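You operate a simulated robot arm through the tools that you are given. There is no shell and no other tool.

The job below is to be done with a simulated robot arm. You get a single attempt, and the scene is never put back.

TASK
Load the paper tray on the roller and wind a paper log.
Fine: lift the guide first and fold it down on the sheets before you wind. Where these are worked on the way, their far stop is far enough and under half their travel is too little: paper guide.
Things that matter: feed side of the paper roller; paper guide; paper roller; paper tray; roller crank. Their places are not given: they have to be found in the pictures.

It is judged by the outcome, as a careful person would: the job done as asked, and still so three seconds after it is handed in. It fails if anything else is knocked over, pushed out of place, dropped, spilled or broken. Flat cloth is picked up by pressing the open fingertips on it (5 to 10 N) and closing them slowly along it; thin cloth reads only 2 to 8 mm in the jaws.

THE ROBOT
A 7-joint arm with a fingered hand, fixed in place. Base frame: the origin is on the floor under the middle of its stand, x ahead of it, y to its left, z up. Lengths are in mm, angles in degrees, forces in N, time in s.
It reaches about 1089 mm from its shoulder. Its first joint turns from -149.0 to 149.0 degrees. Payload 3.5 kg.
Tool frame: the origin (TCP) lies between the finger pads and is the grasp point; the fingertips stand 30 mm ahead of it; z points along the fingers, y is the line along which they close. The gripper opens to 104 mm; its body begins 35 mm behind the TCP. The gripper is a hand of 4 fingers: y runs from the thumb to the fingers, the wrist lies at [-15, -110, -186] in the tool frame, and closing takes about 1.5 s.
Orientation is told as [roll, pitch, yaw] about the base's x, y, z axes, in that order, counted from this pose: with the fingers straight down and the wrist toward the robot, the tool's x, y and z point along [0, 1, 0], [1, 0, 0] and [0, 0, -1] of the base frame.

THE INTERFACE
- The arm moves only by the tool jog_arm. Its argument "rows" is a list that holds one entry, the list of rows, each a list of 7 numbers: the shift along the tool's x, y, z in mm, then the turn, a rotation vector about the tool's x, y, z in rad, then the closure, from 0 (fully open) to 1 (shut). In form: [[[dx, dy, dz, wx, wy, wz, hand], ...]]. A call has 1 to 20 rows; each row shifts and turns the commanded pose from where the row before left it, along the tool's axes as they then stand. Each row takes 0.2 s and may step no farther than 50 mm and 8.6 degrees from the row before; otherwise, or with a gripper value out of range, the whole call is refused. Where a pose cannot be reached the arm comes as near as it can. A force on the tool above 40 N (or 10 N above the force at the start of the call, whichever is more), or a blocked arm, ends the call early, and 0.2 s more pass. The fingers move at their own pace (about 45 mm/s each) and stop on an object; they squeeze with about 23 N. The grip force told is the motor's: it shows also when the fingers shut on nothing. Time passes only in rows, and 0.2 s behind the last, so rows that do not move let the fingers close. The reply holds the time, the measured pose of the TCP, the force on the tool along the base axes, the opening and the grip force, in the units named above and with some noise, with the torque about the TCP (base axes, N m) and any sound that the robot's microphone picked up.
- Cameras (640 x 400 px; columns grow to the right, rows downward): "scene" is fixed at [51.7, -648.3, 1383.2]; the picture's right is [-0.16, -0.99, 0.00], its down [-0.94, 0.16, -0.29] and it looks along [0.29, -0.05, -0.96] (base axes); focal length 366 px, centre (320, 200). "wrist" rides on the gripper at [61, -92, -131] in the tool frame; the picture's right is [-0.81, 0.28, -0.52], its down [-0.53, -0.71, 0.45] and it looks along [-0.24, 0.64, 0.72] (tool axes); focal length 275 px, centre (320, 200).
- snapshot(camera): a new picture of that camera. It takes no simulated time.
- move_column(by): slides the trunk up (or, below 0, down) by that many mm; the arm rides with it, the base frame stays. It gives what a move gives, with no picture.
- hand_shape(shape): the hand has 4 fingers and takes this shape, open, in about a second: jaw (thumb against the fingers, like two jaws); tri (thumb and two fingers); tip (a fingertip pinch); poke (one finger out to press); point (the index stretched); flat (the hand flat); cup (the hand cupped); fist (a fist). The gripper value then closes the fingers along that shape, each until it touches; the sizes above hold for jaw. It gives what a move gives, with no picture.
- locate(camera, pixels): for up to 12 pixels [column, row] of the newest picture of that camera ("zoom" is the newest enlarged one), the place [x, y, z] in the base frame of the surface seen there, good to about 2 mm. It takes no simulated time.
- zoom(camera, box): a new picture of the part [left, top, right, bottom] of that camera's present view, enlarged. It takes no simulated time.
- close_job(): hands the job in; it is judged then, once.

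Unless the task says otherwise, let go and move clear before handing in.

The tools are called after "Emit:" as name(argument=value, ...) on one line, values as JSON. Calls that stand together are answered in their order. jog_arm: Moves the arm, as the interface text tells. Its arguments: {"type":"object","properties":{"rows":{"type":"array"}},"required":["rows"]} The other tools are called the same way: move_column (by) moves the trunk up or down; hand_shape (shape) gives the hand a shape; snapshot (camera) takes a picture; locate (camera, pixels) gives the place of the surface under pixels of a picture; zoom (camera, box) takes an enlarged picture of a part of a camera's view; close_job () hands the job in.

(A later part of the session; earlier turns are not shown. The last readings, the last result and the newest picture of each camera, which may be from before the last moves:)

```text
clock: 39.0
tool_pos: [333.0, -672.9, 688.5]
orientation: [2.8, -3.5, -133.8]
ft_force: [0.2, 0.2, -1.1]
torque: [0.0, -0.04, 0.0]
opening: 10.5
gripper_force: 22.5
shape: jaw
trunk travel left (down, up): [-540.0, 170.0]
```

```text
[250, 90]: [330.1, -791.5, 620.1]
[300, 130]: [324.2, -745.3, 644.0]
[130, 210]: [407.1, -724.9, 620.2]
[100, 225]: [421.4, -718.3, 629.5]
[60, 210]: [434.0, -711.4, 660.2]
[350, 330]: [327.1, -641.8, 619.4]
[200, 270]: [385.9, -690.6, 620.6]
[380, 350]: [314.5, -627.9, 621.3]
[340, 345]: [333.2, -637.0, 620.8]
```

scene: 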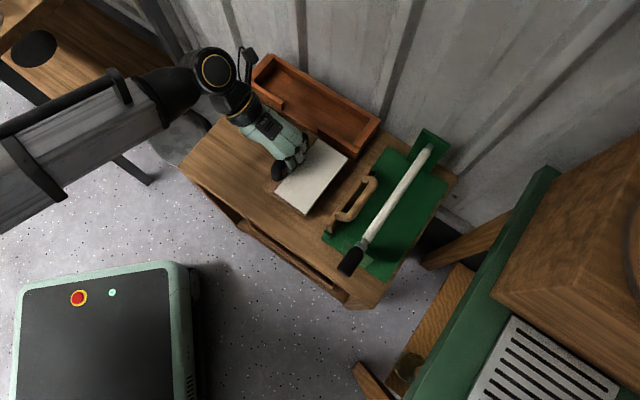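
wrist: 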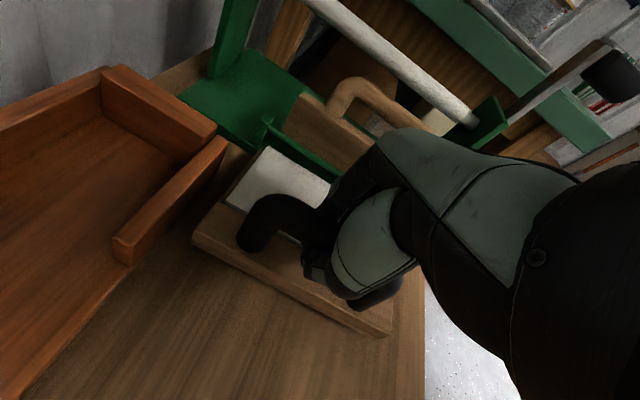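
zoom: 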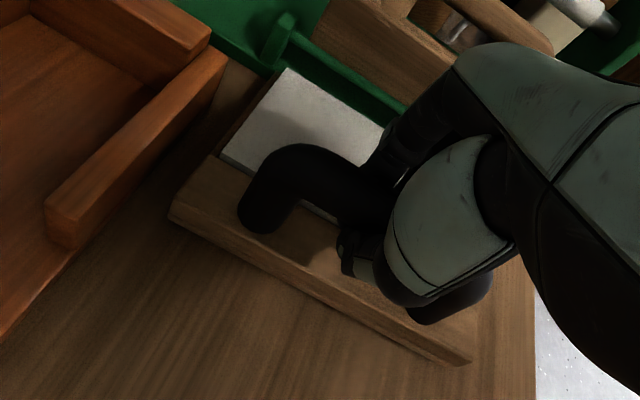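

Sheets read z≈644 (rest height ~643), so the tray is down. I nudge it 4 mm closer to the base, press 1 mm, then release.

Emit:
jog_arm(rows=[[[0, 2, 0, 0, 0, 0, 1], [0, 2, 0, 0, 0, 0, 1], [0, 0, 1.5, 0, 0, 0, 1], [0, 0, 0, 0, 0, 0, 1], [0, 0, 0, 0, 0, 0, 0.85], [0, 0, 0, 0, 0, 0, 0.7], [0, 0, 0, 0, 0, 0, 0.55], [0, 0, 0, 0, 0, 0, 0.5]]])

Emit:
zoom(camera="scene", box=[260, 110, 420, 250])

Emit:
zoom(camera="wrist", box=[160, 100, 420, 360])

```text
clock: 40.8
tool_pos: [330.2, -675.8, 685.0]
orientation: [2.8, -3.6, -133.8]
ft_force: [0.2, -0.2, -0.1]
torque: [0.01, -0.01, 0.02]
opening: 51.5
gripper_force: 0.1
shape: jaw
trunk travel left (down, up): [-540.0, 170.0]
```

```text
2.86 times, centred on (340, 180) of scene
```

zoom: 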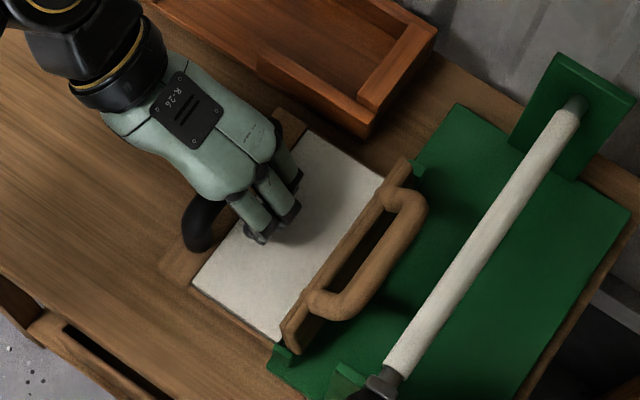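

```text
1.54 times, centred on (290, 230) of wrist
```

zoom: 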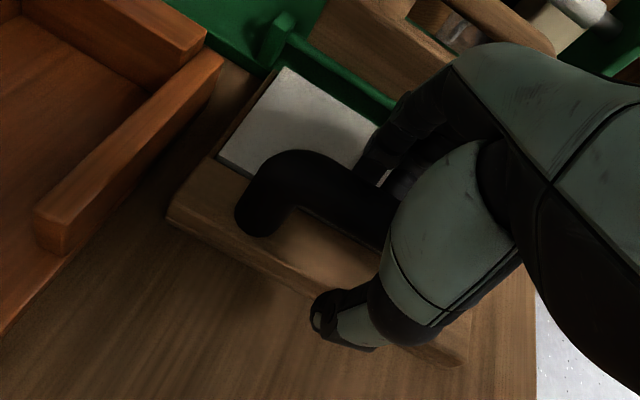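

Released. Withdraw straight up 100 mm and inspect the placement.

Emit:
jog_arm(rows=[[[0, 0, -10, 0, 0, 0, 0.5], [0, 0, -20, 0, 0, 0, 0.5], [0, 0, -35, 0, 0, 0, 0.5], [0, 0, -40, 0, 0, 0, 0.3]]])

Emit:
zoom(camera="scene", box=[260, 110, 420, 250])

Emit:
locate(camera="zoom", pixels=[[312, 135], [380, 178], [195, 285], [272, 338], [165, 270], [275, 345], [300, 115], [230, 280], [350, 170]])

Emit:
zoom(camera="wrist", box=[80, 60, 420, 360])

```text
clock: 41.8
tool_pos: [331.4, -666.3, 789.1]
orientation: [2.8, -3.5, -133.8]
ft_force: [0.3, 0.0, 1.1]
torque: [0.0, -0.02, 0.02]
opening: 72.6
gripper_force: 0.1
shape: jaw
trunk travel left (down, up): [-540.0, 170.0]
```

```text
2.86 times, centred on (340, 180) of scene
```

zoom: 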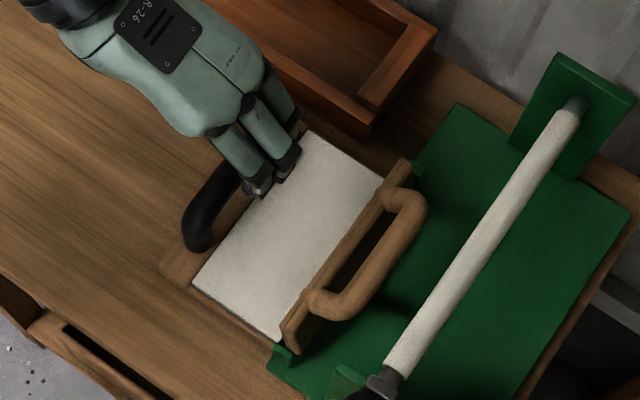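

```text
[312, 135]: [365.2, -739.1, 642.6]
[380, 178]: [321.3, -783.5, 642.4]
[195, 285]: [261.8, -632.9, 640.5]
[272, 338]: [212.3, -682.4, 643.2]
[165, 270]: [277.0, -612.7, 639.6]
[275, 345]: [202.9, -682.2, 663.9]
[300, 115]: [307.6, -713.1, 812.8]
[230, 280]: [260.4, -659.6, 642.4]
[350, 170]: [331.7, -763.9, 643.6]
```

```text
1.33 times, centred on (250, 210) of wrist
```

zoom: 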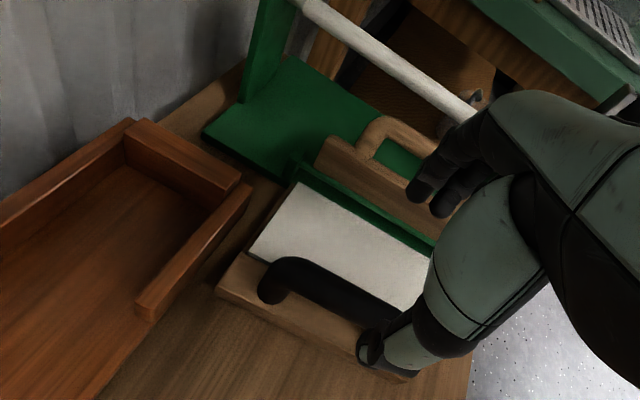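

The tray sits flat (sheets z≈642) with its front edge at the base and centred under the guide (a≈707). Next I return to the guide handle: tilt -20°, fingers partly closed (~28 mm), staged above the handle.

Emit:
jog_arm(rows=[[[0, 0, -25, 0, 0, 0, 0.72], [0, 0, 0, -0.096, -0.016, 0.007, 0.72], [0, 0, 0, -0.096, -0.016, 0.007, 0.72], [0, 0, 0, -0.096, -0.016, 0.007, 0.72], [3.2, 36, 4, 0, 0, 0, 0.72], [3.2, 36, 4, 0, 0, 0, 0.72], [3.2, 36, 4, 0, 0, 0, 0.72], [0, 0, 0, 0, 0, 0, 0.72]]])

Emit:
zoom(camera="wrist", box=[80, 100, 400, 400])

Emit:
zoom(camera="scene", box=[290, 110, 420, 250])

```text
clock: 43.6
tool_pos: [264.0, -747.1, 841.6]
orientation: [0.5, -20.0, -135.4]
ft_force: [0.4, 0.1, 0.2]
torque: [0.02, 0.01, 0.04]
opening: 29.7
gripper_force: 0.1
shape: jaw
trunk travel left (down, up): [-540.0, 170.0]
```

```text
1.33 times, centred on (240, 250) of wrist
```

zoom: 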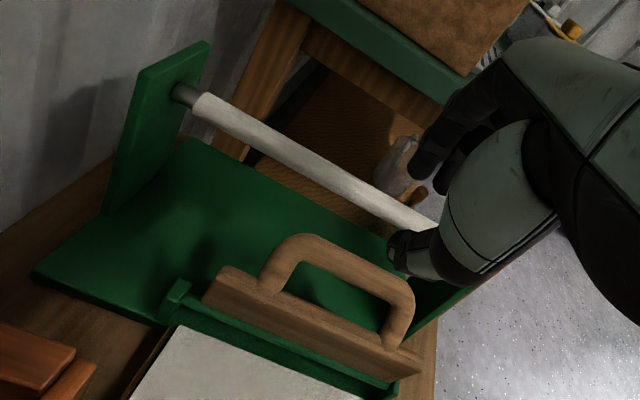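

```text
2.86 times, centred on (355, 180) of scene
```

zoom: 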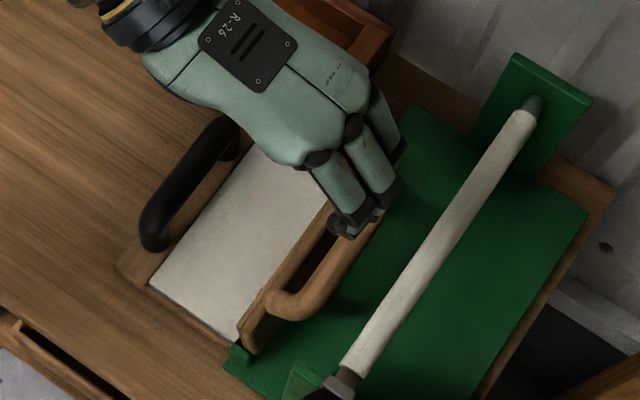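

Staged above the handle. I'll verify the bar's exact position before descending.

Emit:
locate(camera="zoom", pixels=[[300, 245], [320, 225], [285, 220], [330, 235], [240, 330], [300, 275], [345, 345], [320, 290], [250, 350], [360, 220], [280, 320], [310, 255]])

Emit:
zoom(camera="wrist", box=[80, 100, 400, 400])

Emit:
locate(camera="zoom", pixels=[[300, 240], [330, 250], [360, 268], [385, 285], [340, 255], [350, 275], [225, 275], [300, 310], [400, 358], [215, 300], [290, 335], [390, 375]])

```text
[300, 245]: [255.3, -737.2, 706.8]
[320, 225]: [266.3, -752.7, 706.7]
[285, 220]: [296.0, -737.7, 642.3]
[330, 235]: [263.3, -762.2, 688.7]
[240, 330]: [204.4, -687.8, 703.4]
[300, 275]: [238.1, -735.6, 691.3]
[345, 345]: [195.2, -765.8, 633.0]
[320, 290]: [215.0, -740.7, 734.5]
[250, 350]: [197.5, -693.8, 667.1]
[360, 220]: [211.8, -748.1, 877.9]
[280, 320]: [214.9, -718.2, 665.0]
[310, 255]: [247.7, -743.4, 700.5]
```

```text
1.33 times, centred on (240, 250) of wrist
```

zoom: 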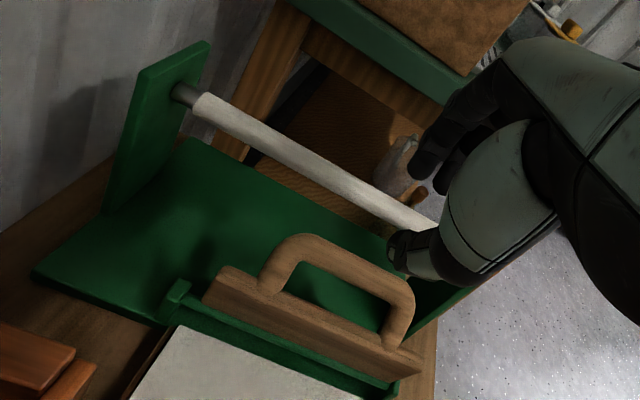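

```text
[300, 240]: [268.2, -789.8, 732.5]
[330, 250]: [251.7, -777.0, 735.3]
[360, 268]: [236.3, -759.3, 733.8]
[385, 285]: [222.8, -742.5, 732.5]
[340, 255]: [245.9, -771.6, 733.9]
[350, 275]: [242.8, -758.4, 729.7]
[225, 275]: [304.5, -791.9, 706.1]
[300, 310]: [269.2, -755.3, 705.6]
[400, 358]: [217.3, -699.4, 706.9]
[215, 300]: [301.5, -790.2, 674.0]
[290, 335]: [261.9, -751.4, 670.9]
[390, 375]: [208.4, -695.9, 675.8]
```

The bar centre is at about b≈372, z≈727. Descend along the finger axis so the bar sits between thumb and fingers, then close.

Emit:
jog_arm(rows=[[[0, -10.9, 10, 0, 0, 0, 0.72], [0, 0, 30, 0, 0, 0, 0.72], [0, 0, 25, 0, 0, 0, 0.72], [0, 0, 20, 0, 0, 0, 0.72], [0, 0, 10, 0, 0, 0, 0.72], [0, 0, 8, 0, 0, 0, 0.72], [0, 0, 0, 0, 0, 0, 0.72]]])

Emit:
zoom(camera="wrist", box=[160, 140, 400, 400])

Emit:
zoom(camera="scene", box=[320, 150, 410, 240])

```text
clock: 45.2
tool_pos: [245.4, -764.0, 741.0]
orientation: [0.4, -20.0, -135.5]
ft_force: [0.1, -0.5, -0.6]
torque: [0.04, -0.02, -0.02]
opening: 29.5
gripper_force: 0.0
shape: jaw
trunk travel left (down, up): [-540.0, 170.0]
```

```text
1.54 times, centred on (280, 270) of wrist
```

zoom: 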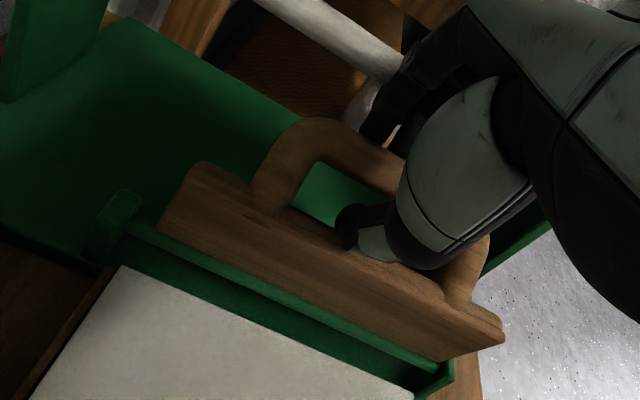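

```text
4.44 times, centred on (365, 195) of scene
```

zoom: 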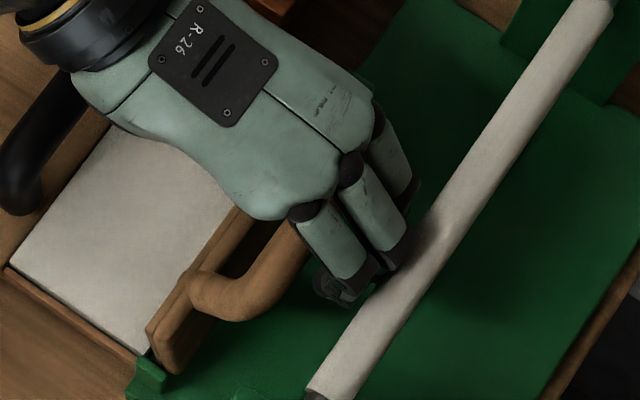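

In place with no contact. Closing on the bar.

Emit:
jog_arm(rows=[[[0, 0, 0, 0, 0, 0, 0.85], [0, 0, 0, 0, 0, 0, 1], [0, 0, 0, 0, 0, 0, 1], [0, 0, 0, 0, 0, 0, 1], [0, 0, 0, 0, 0, 0, 1]]])

Emit:
zoom(camera="wrist", box=[160, 140, 400, 400])

```text
clock: 46.4
tool_pos: [245.9, -765.3, 738.0]
orientation: [0.3, -20.0, -135.5]
ft_force: [-0.4, 3.2, -6.6]
torque: [0.08, 0.0, 0.03]
opening: 10.1
gripper_force: 23.3
shape: jaw
trunk travel left (down, up): [-540.0, 170.0]
```

```text
1.54 times, centred on (280, 270) of wrist
```

zoom: 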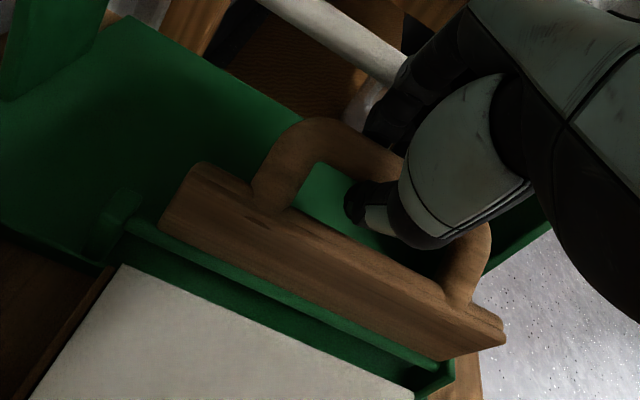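

Gripped. Fold the guide back along the arc, first ~30°.

Emit:
jog_arm(rows=[[[0, -10.6, -7.2, 0, 0, 0, 1], [0, -11.7, -5.2, 0, 0, 0, 1], [0, -12.4, -3.0, 0, 0, 0, 1], [0, 0, 0, 0, 0, 0, 1]]])

Emit:
zoom(camera="wrist", box=[160, 140, 400, 400])

Emit:
zoom(camera="scene", box=[290, 120, 410, 240])

```text
clock: 47.4
tool_pos: [272.8, -739.1, 740.0]
orientation: [0.2, -19.9, -135.5]
ft_force: [-10.4, -4.2, -25.6]
torque: [-0.17, 0.28, 0.05]
opening: 9.1
gripper_force: 23.2
shape: jaw
trunk travel left (down, up): [-540.0, 170.0]
```

```text
1.54 times, centred on (280, 270) of wrist
```

zoom: 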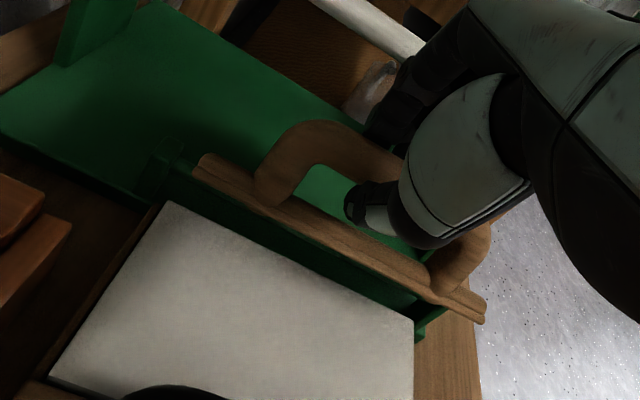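

```text
3.33 times, centred on (350, 180) of scene
```

zoom: 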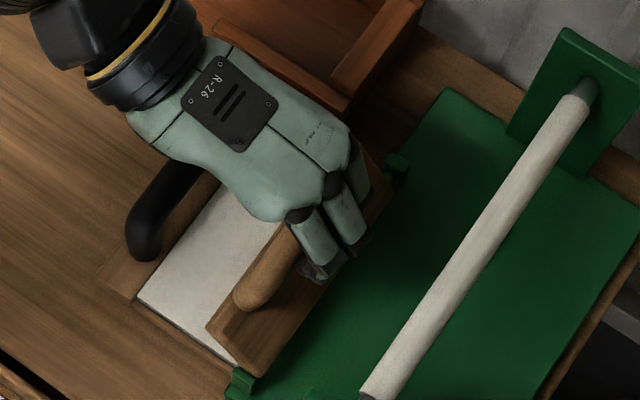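

The guide is about halfway down; the -26 N pull says my arc is a little high. Continue with slightly more downward motion.

Emit:
jog_arm(rows=[[[0, -11.5, 3.0, 0, 0, 0, 1], [0, -11.5, 4.0, 0, 0, 0, 1], [0, 0, 0, 0, 0, 0, 1]]])

Emit:
zoom(camera="wrist", box=[160, 140, 400, 400])

Emit:
locate(camera="zoom", pixels=[[200, 170], [470, 310], [300, 220], [280, 165], [150, 370], [100, 330]])

Emit:
zoom(camera="scene", box=[290, 120, 410, 240])

```text
clock: 48.2
tool_pos: [286.6, -725.5, 727.2]
orientation: [0.3, -20.0, -135.4]
ft_force: [-9.1, -5.9, -14.1]
torque: [-0.12, 0.1, 0.05]
opening: 8.5
gripper_force: 22.9
shape: jaw
trunk travel left (down, up): [-540.0, 170.0]
```

```text
1.54 times, centred on (280, 270) of wrist
```

zoom: 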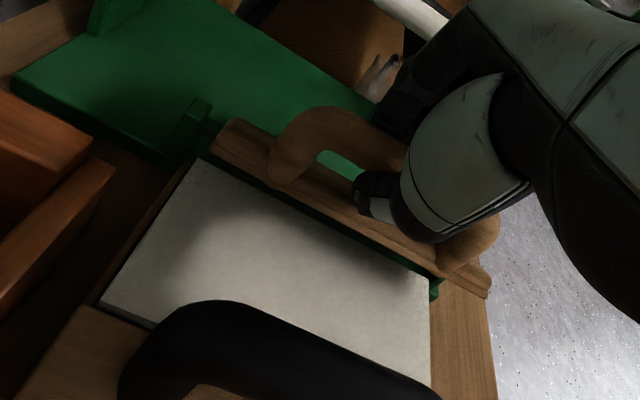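

```text
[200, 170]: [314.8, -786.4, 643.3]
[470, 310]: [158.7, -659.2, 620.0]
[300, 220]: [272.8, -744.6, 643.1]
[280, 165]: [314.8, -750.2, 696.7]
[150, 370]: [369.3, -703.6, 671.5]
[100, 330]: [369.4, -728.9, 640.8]
```

```text
3.33 times, centred on (350, 180) of scene
```

zoom: 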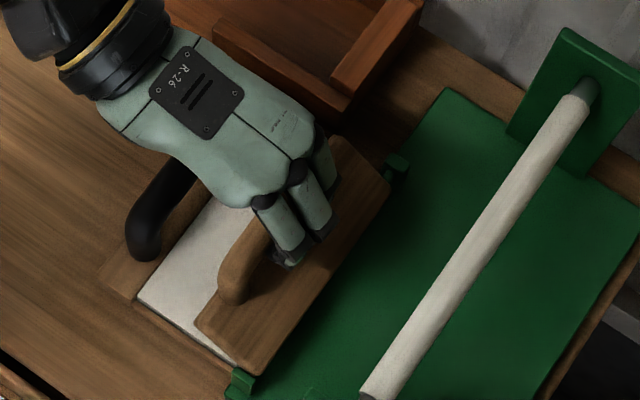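

The guide is at ~25–30°. One more step down, then I'll check thumb clearance from the tray's black handle.

Emit:
jog_arm(rows=[[[0, -10, 6.5, 0, 0, 0, 1], [0, 0, 0, 0, 0, 0, 1]]])

Emit:
zoom(camera="wrist", box=[160, 140, 400, 400])

Emit:
locate(camera="zoom", pixels=[[365, 190], [380, 205], [410, 215], [260, 330], [200, 320], [350, 370], [225, 125], [240, 150], [450, 240], [300, 120]])

Emit:
zoom(camera="scene", box=[290, 120, 410, 240])

Emit:
locate(camera="zoom", pixels=[[195, 320], [240, 370], [215, 290], [330, 160], [380, 190], [280, 290], [240, 230]])

```text
clock: 48.8
tool_pos: [293.0, -720.0, 719.3]
orientation: [0.4, -20.0, -135.5]
ft_force: [-6.3, -0.7, -5.9]
torque: [-0.04, 0.06, -0.02]
opening: 9.2
gripper_force: 23.4
shape: jaw
trunk travel left (down, up): [-540.0, 170.0]
```

```text
1.54 times, centred on (280, 270) of wrist
```

zoom: 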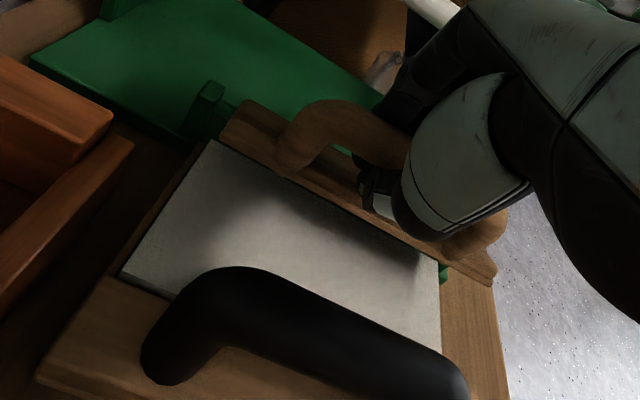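

```text
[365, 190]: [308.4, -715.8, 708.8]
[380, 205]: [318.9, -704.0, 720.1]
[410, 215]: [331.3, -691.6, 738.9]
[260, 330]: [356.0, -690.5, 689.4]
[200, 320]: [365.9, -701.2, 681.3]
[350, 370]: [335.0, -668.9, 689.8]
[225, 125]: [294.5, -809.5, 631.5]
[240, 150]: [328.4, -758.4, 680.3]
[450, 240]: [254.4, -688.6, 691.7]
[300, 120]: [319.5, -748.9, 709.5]
```

```text
3.33 times, centred on (350, 180) of scene
```

zoom: 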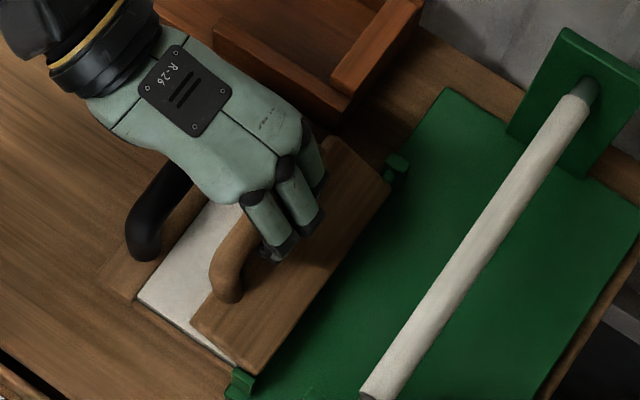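

```text
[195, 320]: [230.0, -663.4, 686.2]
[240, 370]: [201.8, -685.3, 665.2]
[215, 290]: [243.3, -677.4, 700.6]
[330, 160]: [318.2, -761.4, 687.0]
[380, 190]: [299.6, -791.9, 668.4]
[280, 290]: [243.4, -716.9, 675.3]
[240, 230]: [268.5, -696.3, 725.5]
```

The flap is at ~24° and the thumb has ~15 mm clearance from the tray handle. Lower nearly to closed in two more small steps.

Emit:
jog_arm(rows=[[[0, -6.9, 7.1, 0, 0, 0, 1], [0, -5.9, 7.5, 0, 0, 0, 1], [0, 0, 0, 0, 0, 0, 1]]])

Emit:
zoom(camera="wrist", box=[160, 140, 400, 400])

Emit:
zoom(camera="scene", box=[290, 120, 410, 240])

Emit:
locate(camera="zoom", pixels=[[190, 325], [235, 370], [210, 290], [330, 160], [380, 190], [280, 290], [350, 145]])

```text
clock: 49.6
tool_pos: [296.8, -715.0, 699.7]
orientation: [0.4, -20.0, -135.3]
ft_force: [-0.2, -0.4, 0.4]
torque: [-0.01, -0.02, -0.03]
opening: 8.5
gripper_force: 22.9
shape: jaw
trunk travel left (down, up): [-540.0, 170.0]
```

```text
1.54 times, centred on (280, 270) of wrist
```

zoom: 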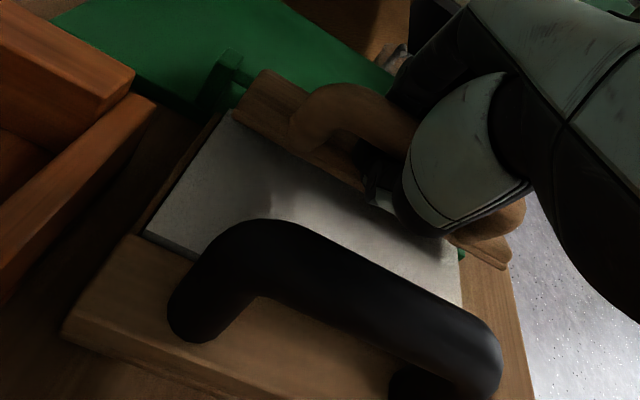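

```text
3.33 times, centred on (350, 180) of scene
```

zoom: 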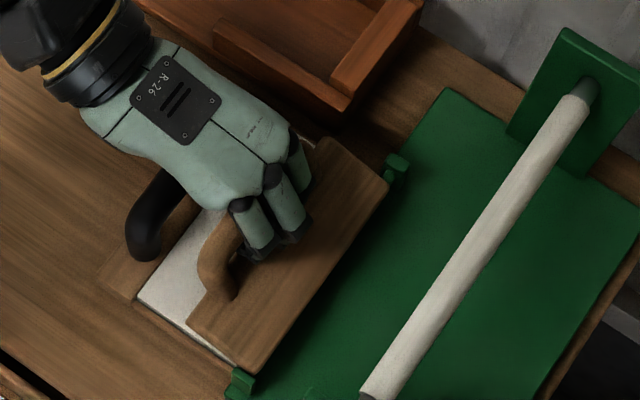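

```text
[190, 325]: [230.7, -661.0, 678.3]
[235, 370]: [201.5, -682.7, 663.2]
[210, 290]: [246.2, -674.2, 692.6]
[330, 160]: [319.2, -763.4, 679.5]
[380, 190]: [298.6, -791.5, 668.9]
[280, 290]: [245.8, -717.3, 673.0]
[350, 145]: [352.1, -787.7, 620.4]
```

The flap edge is at z≈678 (about 12° from closed), force ~0. Lower another ~8 mm.

Emit:
jog_arm(rows=[[[0, -2.5, 4, 0, 0, 0, 1], [0, -2, 4, 0, 0, 0, 1], [0, 0, 0, 0, 0, 0, 1]]])

Emit:
zoom(camera="scene", box=[290, 120, 410, 240])

Emit:
locate(camera="zoom", pixels=[[190, 325], [235, 370], [210, 290], [330, 160], [380, 190], [280, 290], [195, 330]])

Emit:
zoom(camera="wrist", box=[160, 140, 400, 400])

Emit:
locate(camera="zoom", pixels=[[375, 190], [390, 195], [410, 205], [430, 225], [300, 240], [380, 280], [440, 310], [260, 100]])

```text
clock: 50.4
tool_pos: [298.5, -712.8, 692.8]
orientation: [0.4, -20.0, -135.4]
ft_force: [7.4, 4.7, 10.3]
torque: [-0.13, 0.12, 0.01]
opening: 10.1
gripper_force: 23.1
shape: jaw
trunk travel left (down, up): [-540.0, 170.0]
```

```text
3.33 times, centred on (350, 180) of scene
```

zoom: 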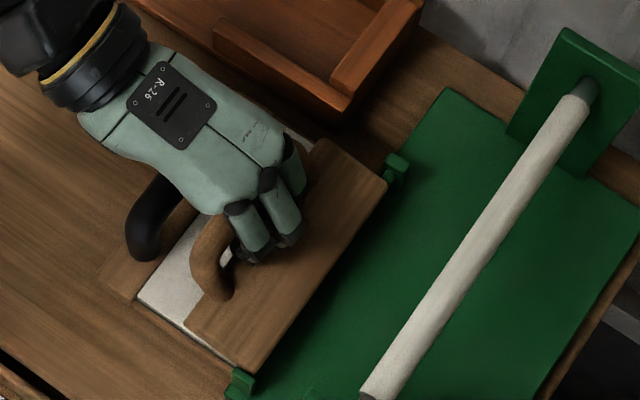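

```text
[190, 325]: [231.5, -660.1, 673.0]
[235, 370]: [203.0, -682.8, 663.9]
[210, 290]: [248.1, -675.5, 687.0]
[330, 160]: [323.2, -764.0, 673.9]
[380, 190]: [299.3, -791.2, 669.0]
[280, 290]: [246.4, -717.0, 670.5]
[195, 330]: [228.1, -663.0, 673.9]
```

```text
1.54 times, centred on (280, 270) of wrist
```

zoom: 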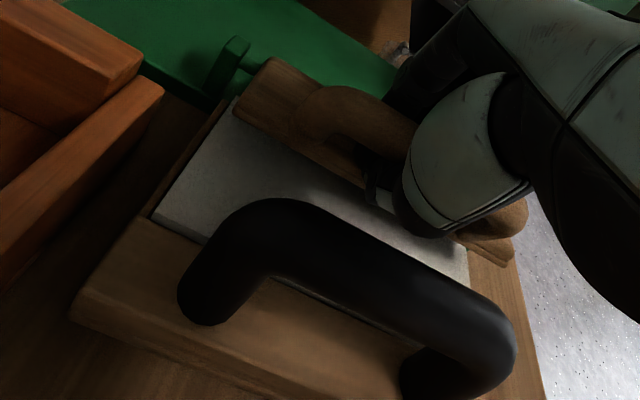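

```text
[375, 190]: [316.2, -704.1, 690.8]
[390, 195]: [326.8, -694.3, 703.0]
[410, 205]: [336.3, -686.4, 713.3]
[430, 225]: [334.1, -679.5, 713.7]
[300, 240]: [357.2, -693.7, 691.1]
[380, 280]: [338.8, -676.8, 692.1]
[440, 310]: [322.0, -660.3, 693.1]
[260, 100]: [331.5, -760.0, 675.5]
```

The flap is at ~6° (edge z≈673) and resting; I'll open the fingers slightly while shifting 5 mm toward the roller so the thumb doesn't hit the tray handle.

Emit:
jog_arm(rows=[[[0, 2, -1, 0, 0, 0, 0.88], [0, 2, 0, 0, 0, 0, 0.78], [0, 1, 0, 0, 0, 0, 0.74], [0, 0, 0, 0, 0, 0, 0.74]]])

Emit:
zoom(camera="scene", box=[290, 120, 410, 240])

Emit:
locate(camera="zoom", pixels=[[190, 325], [235, 370], [210, 290], [330, 160], [380, 190], [280, 290], [195, 330]])

Emit:
zoom(camera="wrist", box=[160, 140, 400, 400])

```text
clock: 51.4
tool_pos: [293.8, -717.6, 694.3]
orientation: [0.4, -20.1, -135.5]
ft_force: [-2.1, 0.6, 4.5]
torque: [-0.28, 0.24, 0.0]
opening: 27.7
gripper_force: 0.1
shape: jaw
trunk travel left (down, up): [-540.0, 170.0]
```

```text
3.33 times, centred on (350, 180) of scene
```

zoom: 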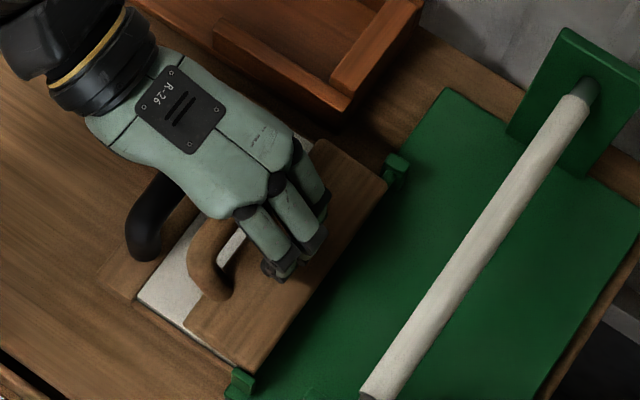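

```text
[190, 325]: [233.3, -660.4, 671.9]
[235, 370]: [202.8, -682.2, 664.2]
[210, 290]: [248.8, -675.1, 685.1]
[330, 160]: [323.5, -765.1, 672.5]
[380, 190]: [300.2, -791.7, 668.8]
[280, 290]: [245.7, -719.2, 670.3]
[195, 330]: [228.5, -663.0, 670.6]
```

```text
1.54 times, centred on (280, 270) of wrist
```

zoom: 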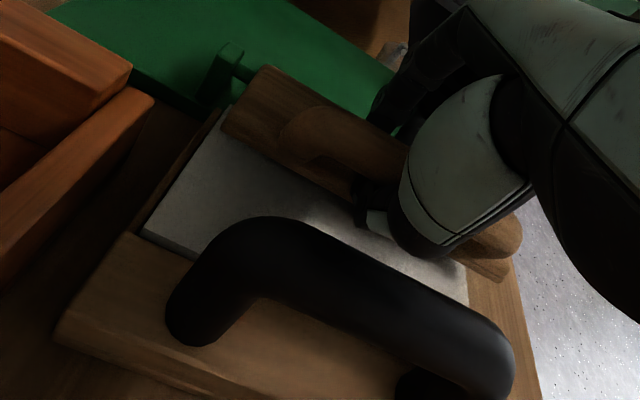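

The flap edge is at z≈671 (≈closed at 668). Withdraw upward slowly along the finger axis, watching that the guide isn't hooked.

Emit:
jog_arm(rows=[[[0, 0, -8, 0, 0, 0, 0.72], [0, 0, -10, 0, 0, 0, 0.72], [0, 0, -12, 0, 0, 0, 0.72], [0, 0, 0, 0, 0, 0, 0.72]]])

Emit:
zoom(camera="scene", box=[290, 120, 410, 240])

Emit:
locate(camera="zoom", pixels=[[190, 325], [235, 370], [210, 290], [330, 160], [380, 190], [280, 290], [195, 330]])

Emit:
zoom(camera="wrist", box=[160, 140, 400, 400])

```text
clock: 52.4
tool_pos: [303.6, -709.2, 723.6]
orientation: [0.4, -20.0, -135.5]
ft_force: [0.9, 0.3, 0.3]
torque: [-0.02, 0.02, -0.02]
opening: 29.2
gripper_force: 0.0
shape: jaw
trunk travel left (down, up): [-540.0, 170.0]
```

```text
3.33 times, centred on (350, 180) of scene
```

zoom: 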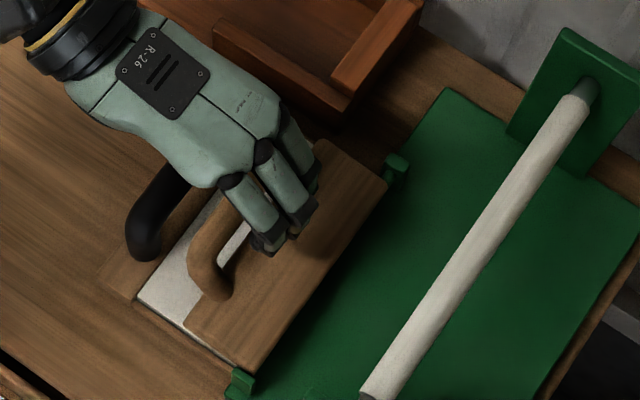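

```text
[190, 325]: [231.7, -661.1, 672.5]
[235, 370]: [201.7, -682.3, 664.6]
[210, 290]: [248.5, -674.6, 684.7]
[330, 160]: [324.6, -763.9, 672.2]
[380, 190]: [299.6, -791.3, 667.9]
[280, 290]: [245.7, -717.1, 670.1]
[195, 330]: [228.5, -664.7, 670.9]
```

```text
1.54 times, centred on (280, 270) of wrist
```

zoom: 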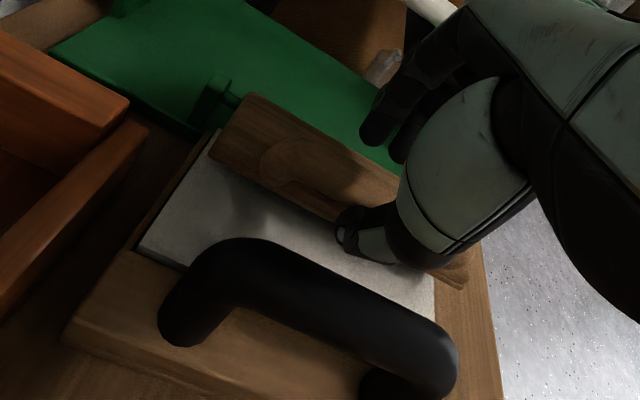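

The guide stays at ~4° by friction (edge z≈672), so I'll press it the last bit down: lift clear, close the fingers, and push gently on the bar top.

Emit:
jog_arm(rows=[[[0, 0, -20, 0, 0, 0, 0.72], [0, 0, -25, 0, 0, 0, 0.8], [0, 0, 0, 0, 0, 0, 1], [0, 0, 0, 0, 0, 0, 1], [0, 0, 0, 0, 0, 0, 1]]])

Emit:
zoom(camera="scene", box=[270, 110, 400, 240])

Emit:
zoom(camera="wrist", box=[160, 140, 400, 400])

Emit:
locate(camera="zoom", pixels=[[300, 260], [280, 245], [340, 285], [260, 235], [355, 195], [370, 210], [240, 180], [320, 250]])

```text
clock: 53.6
tool_pos: [313.4, -698.6, 765.3]
orientation: [0.4, -20.0, -135.6]
ft_force: [0.7, -0.3, -0.1]
torque: [0.05, 0.0, -0.01]
opening: 0.1
gripper_force: 23.2
shape: jaw
trunk travel left (down, up): [-540.0, 170.0]
```

```text
3.08 times, centred on (335, 175) of scene
```

zoom: 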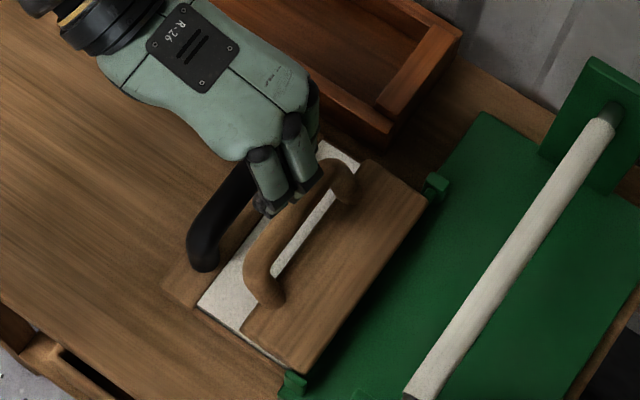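

```text
1.54 times, centred on (280, 270) of wrist
```

zoom: 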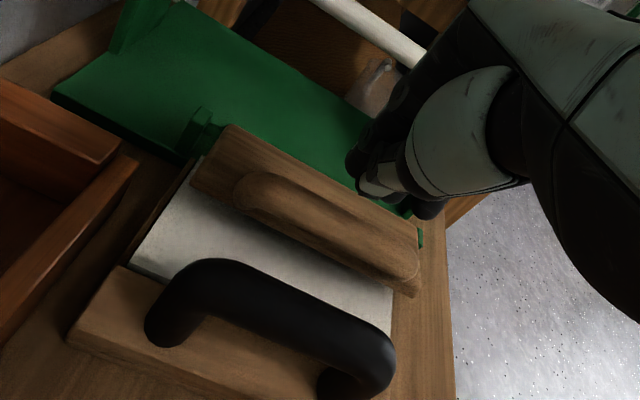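

```text
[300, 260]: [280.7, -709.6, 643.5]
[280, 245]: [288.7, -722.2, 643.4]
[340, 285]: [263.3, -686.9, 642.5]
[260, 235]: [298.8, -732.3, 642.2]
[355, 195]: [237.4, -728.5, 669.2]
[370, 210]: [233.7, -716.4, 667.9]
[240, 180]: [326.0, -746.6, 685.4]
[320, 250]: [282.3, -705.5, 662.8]
```

Emit:
locate(camera="zoom", pixels=[[195, 182], [250, 200], [290, 205], [320, 220], [360, 245], [400, 270], [410, 285], [230, 130], [415, 240], [330, 215], [380, 280], [350, 265]])

Emit:
zoom(camera="scene", box=[270, 110, 400, 240])

Emit:
locate(camera="zoom", pixels=[[245, 330], [285, 368], [275, 225], [310, 190], [252, 260], [330, 300], [370, 165], [420, 195], [350, 240], [310, 210], [205, 300], [240, 335]])

```text
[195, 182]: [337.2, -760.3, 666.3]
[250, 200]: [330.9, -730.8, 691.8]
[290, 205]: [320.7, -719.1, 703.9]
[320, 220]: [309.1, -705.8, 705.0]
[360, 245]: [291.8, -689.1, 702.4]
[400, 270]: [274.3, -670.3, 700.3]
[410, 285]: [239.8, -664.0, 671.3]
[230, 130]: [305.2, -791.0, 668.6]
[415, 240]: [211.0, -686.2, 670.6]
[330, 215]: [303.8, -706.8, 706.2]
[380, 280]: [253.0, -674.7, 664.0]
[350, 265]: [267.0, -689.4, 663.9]
```

```text
3.08 times, centred on (335, 175) of scene
```

zoom: 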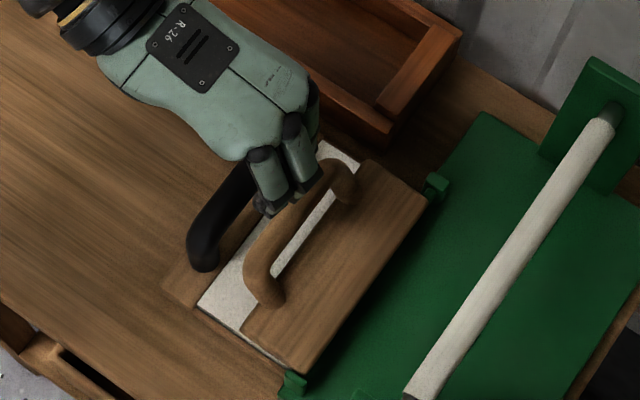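

```text
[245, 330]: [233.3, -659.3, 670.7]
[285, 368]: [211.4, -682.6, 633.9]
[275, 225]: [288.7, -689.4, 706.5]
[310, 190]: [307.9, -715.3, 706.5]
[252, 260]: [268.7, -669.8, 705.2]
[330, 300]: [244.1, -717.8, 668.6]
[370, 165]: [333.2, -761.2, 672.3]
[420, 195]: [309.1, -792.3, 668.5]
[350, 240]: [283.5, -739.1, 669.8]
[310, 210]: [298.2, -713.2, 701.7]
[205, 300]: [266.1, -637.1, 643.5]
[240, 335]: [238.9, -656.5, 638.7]
```

The outer edge is ~3 mm above its original closed height (bar top z≈706 vs 702). I'll lower the closed fingertips onto the bar and press gently.

Emit:
jog_arm(rows=[[[0, -3.6, 13, 0, 0, 0, 1], [0, -3.6, 13, 0, 0, 0, 1], [0, -1, 2.8, 0, 0, 0, 1], [0, 0, 0, 0, 0, 0, 1]]])

Emit:
zoom(camera="wrist", box=[160, 140, 400, 400])

Emit:
zoom(camera="scene", box=[270, 110, 400, 240])

```text
clock: 54.6
tool_pos: [310.6, -699.4, 734.6]
orientation: [0.4, -20.0, -135.5]
ft_force: [-1.0, -0.2, 0.0]
torque: [0.01, -0.01, 0.0]
opening: 0.0
gripper_force: 22.9
shape: jaw
trunk travel left (down, up): [-540.0, 170.0]
```

```text
1.54 times, centred on (280, 270) of wrist
```

zoom: 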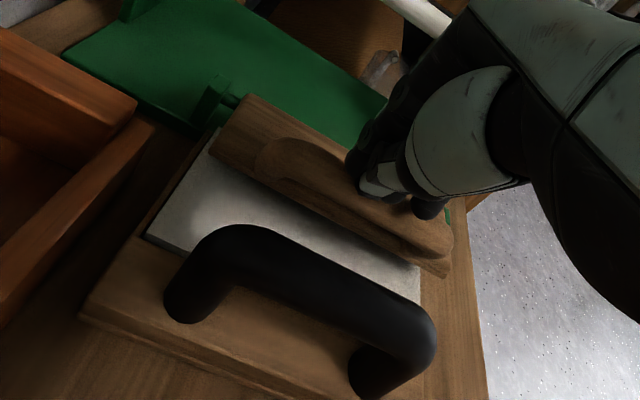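

```text
3.08 times, centred on (335, 175) of scene
```

zoom: 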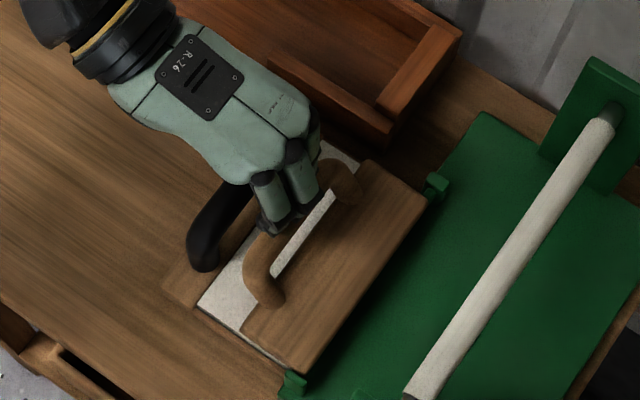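

No contact yet at TCP z≈735. Continue down in small steps.

Emit:
jog_arm(rows=[[[0, -1, 2.8, 0, 0, 0, 1], [0, -1, 2.8, 0, 0, 0, 1], [0, -1, 2.8, 0, 0, 0, 1], [0, 0, 0, 0, 0, 0, 1]]])

Emit:
zoom(camera="wrist", box=[160, 140, 400, 400])

Emit:
locate(camera="zoom", pixels=[[370, 190], [385, 195], [425, 210], [300, 170], [280, 155], [330, 200], [410, 235], [440, 265]])

```text
clock: 55.6
tool_pos: [311.9, -699.2, 728.3]
orientation: [0.5, -20.2, -135.6]
ft_force: [1.7, -1.8, 16.8]
torque: [-0.05, 0.1, 0.03]
opening: 0.0
gripper_force: 23.2
shape: jaw
trunk travel left (down, up): [-540.0, 170.0]
```

```text
1.54 times, centred on (280, 270) of wrist
```

zoom: 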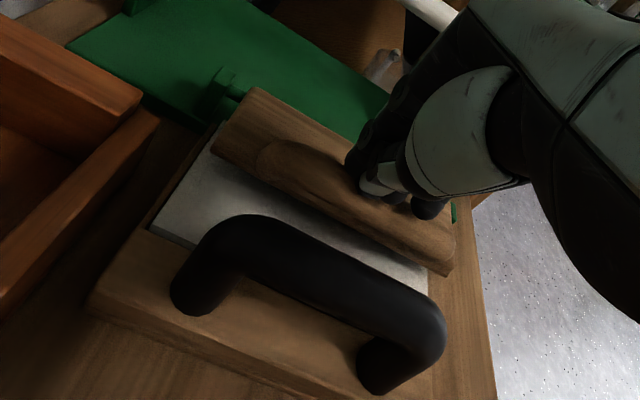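

```text
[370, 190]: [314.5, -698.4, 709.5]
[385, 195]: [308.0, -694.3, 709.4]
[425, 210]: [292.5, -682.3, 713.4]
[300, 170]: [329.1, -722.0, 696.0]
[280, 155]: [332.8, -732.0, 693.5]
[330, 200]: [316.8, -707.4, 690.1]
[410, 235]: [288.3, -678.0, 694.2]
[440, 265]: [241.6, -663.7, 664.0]
```

Contact with the bar at ~17 N. Press another ~3 mm and measure.

Emit:
jog_arm(rows=[[[0, -0.5, 1.5, 0, 0, 0, 1], [0, -0.5, 1.5, 0, 0, 0, 1], [0, 0, 0, 0, 0, 0, 1]]])

Emit:
zoom(camera="scene", box=[270, 110, 400, 240])

Emit:
locate(camera="zoom", pixels=[[245, 330], [260, 285], [255, 260], [330, 300], [370, 165], [420, 195], [350, 240], [250, 325], [355, 170]])

```text
clock: 56.4
tool_pos: [314.8, -698.3, 727.1]
orientation: [0.7, -20.2, -135.3]
ft_force: [5.8, 8.4, 19.4]
torque: [0.11, -0.07, -0.01]
opening: 0.1
gripper_force: 22.9
shape: jaw
trunk travel left (down, up): [-540.0, 170.0]
stopped in row 3: the force on the tool passed its limit at 41 N (the readings are from after the stop); the commanded pose is now the measured one
```

```text
3.08 times, centred on (335, 175) of scene
```

zoom: 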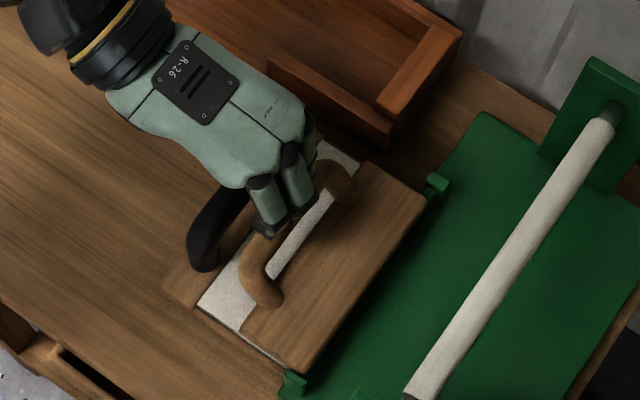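

```text
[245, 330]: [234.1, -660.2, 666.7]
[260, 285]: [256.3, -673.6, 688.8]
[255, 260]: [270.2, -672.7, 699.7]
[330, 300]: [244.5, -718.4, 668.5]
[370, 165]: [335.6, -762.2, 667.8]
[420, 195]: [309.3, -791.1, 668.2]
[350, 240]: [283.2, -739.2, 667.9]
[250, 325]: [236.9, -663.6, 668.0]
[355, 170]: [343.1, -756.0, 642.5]
```

The flap's outer edge is now at z≈667–668, i.e. fully folded down over the sheets. Lift off and check it stays.

Emit:
jog_arm(rows=[[[0, 3.4, -9.4, 0, 0, 0, 1], [0, 0, -30, 0, 0, 0, 1], [0, 0, -40, 0, 0, 0, 0.7], [0, 0, -45, 0, 0, 0, 0.3]]])

Emit:
snapshot(camera="scene")

Emit:
zoom(camera="scene", box=[270, 110, 420, 290])

Emit:
locate(camera="zoom", pixels=[[320, 150]])

Emit:
snapshot(camera="wrist")

```text
clock: 57.4
tool_pos: [339.7, -668.4, 842.3]
orientation: [0.4, -20.1, -135.4]
ft_force: [-0.6, -0.5, 0.0]
torque: [0.0, -0.02, -0.01]
opening: 29.4
gripper_force: 0.1
shape: jaw
trunk travel left (down, up): [-540.0, 170.0]
```

```text
taken
```

scene: 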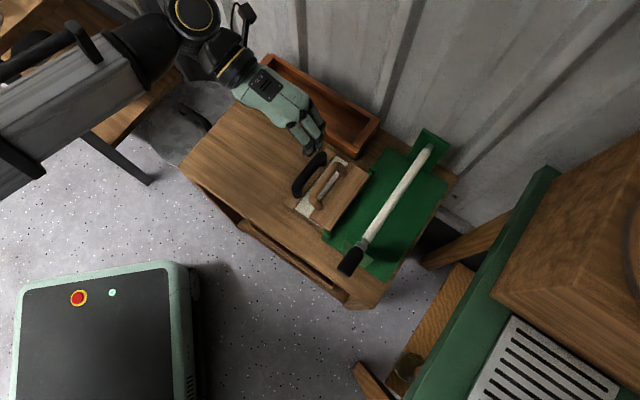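

```text
2.22 times, centred on (345, 200) of scene
```

zoom: 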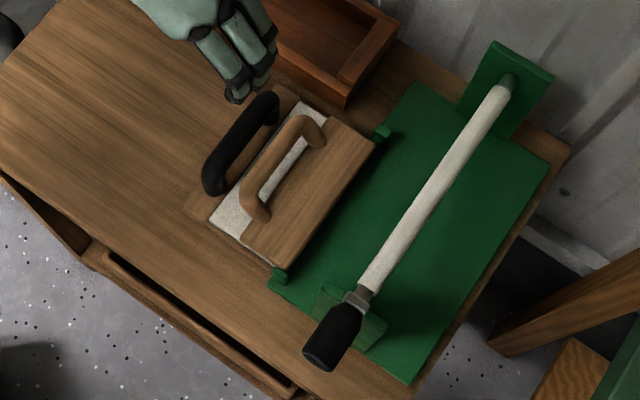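

```text
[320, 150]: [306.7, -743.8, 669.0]
```

```text
taken
```

wrist: 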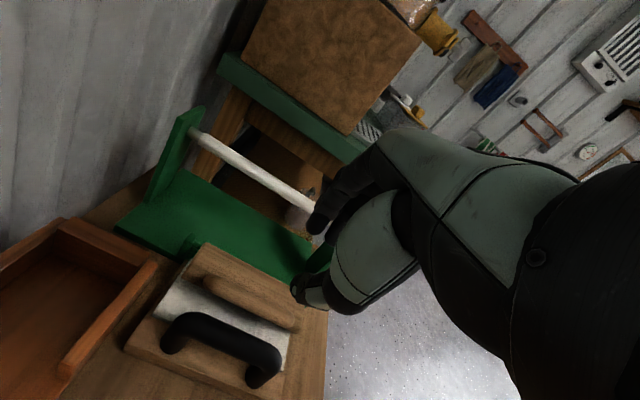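

The guide lies folded over the sheets and the tray is in place. Now the crank: I'll zoom on it and on the table edge beneath to plan a full turn.

Emit:
zoom(camera="scene", box=[310, 225, 400, 315])

Emit:
locate(camera="zoom", pixels=[[320, 200], [280, 240], [300, 270], [250, 220], [330, 150], [345, 180], [380, 120], [400, 130], [430, 330], [300, 330], [200, 270], [100, 180]])

Emit:
locate(camera="zoom", pixels=[[330, 300], [350, 320], [400, 370], [250, 260], [230, 250], [280, 300], [300, 310], [420, 385], [360, 350], [150, 170], [480, 250], [340, 130]])

```text
4.44 times, centred on (355, 270) of scene
```

zoom: 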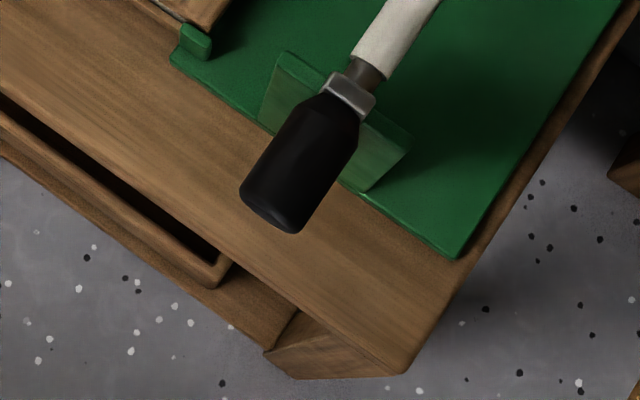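

```text
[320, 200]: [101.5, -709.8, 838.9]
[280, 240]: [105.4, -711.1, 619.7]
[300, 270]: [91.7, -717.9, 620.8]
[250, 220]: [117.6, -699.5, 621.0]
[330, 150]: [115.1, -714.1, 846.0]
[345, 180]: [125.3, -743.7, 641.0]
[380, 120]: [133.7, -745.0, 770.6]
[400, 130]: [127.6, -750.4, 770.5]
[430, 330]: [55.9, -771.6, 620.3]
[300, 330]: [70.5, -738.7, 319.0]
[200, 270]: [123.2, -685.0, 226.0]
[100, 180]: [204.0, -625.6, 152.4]
```

```text
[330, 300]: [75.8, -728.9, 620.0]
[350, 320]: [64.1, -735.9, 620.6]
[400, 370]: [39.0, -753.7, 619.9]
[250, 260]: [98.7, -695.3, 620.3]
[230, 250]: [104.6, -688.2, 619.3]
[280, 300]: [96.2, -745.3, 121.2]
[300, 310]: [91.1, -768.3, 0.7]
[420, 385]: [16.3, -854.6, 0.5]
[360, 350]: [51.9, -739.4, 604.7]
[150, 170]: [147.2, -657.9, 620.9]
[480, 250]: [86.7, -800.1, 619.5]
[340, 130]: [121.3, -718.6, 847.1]
```

The grip of the crank is a ~22 mm cylinder along a (≈548–600) at b≈418, z≈837, axis at b≈418, z≈744 (radius ≈92); the table top (z 620) is only ~17 mm below it at the bottom, so a slim pointing finger is the best way to push it round. First I retreat up and turn the hand to yaw -45 with the fingers pointing forward-down.

Emit:
jog_arm(rows=[[[-1.4, -12.2, -33.2, 0, 0, 0, 0], [-1.4, -12.2, -33.2, 0, 0, 0, 0], [-1.4, -12.2, -33.2, 0, 0, 0, 0], [-1.4, -12.2, -33.2, 0, 0, 0, 0], [0, 0, 0, -0.0875, 0, 0, 0], [0, 0, 0, -0.0875, 0, 0, 0], [0, 0, 0, 0, 0.0714, -0.1237, 0], [0, 0, 0, 0, 0.0714, -0.1237, 0], [0, 0, 0, 0, 0.0714, -0.1237, 0], [0, 0, 0, 0, 0.0714, -0.1237, 0], [0, 0, 0, 0, 0.0714, -0.1237, 0], [0, 0, 0, 0, 0.0714, -0.1237, 0], [0, 0, 0, 0, 0.0714, -0.1237, 0], [0, 0, 0, 0, 0.0714, -0.1237, 0], [0, 0, 0, 0, 0.0714, -0.1237, 0], [0, 0, 0, 0, 0.0714, -0.1237, 0], [0, 0, 0, 0, 0.0714, -0.1237, 0]]])

Emit:
snapshot(camera="scene")

```text
clock: 61.0
tool_pos: [400.0, -602.1, 950.0]
orientation: [-0.1, -30.4, -45.1]
ft_force: [-0.3, 0.3, -0.2]
torque: [-0.01, -0.02, 0.01]
opening: 103.7
gripper_force: 0.0
shape: jaw
trunk travel left (down, up): [-540.0, 170.0]
```

```text
taken
```

scene: 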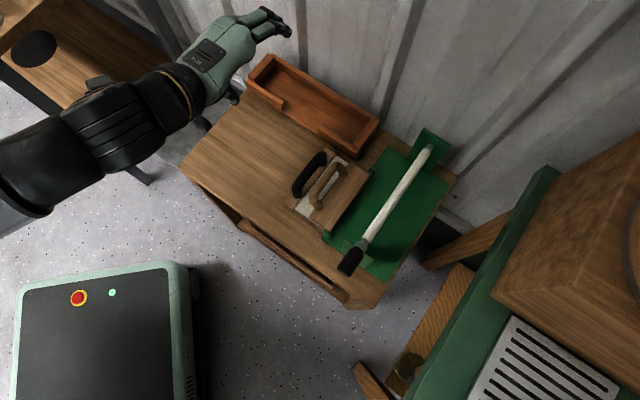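

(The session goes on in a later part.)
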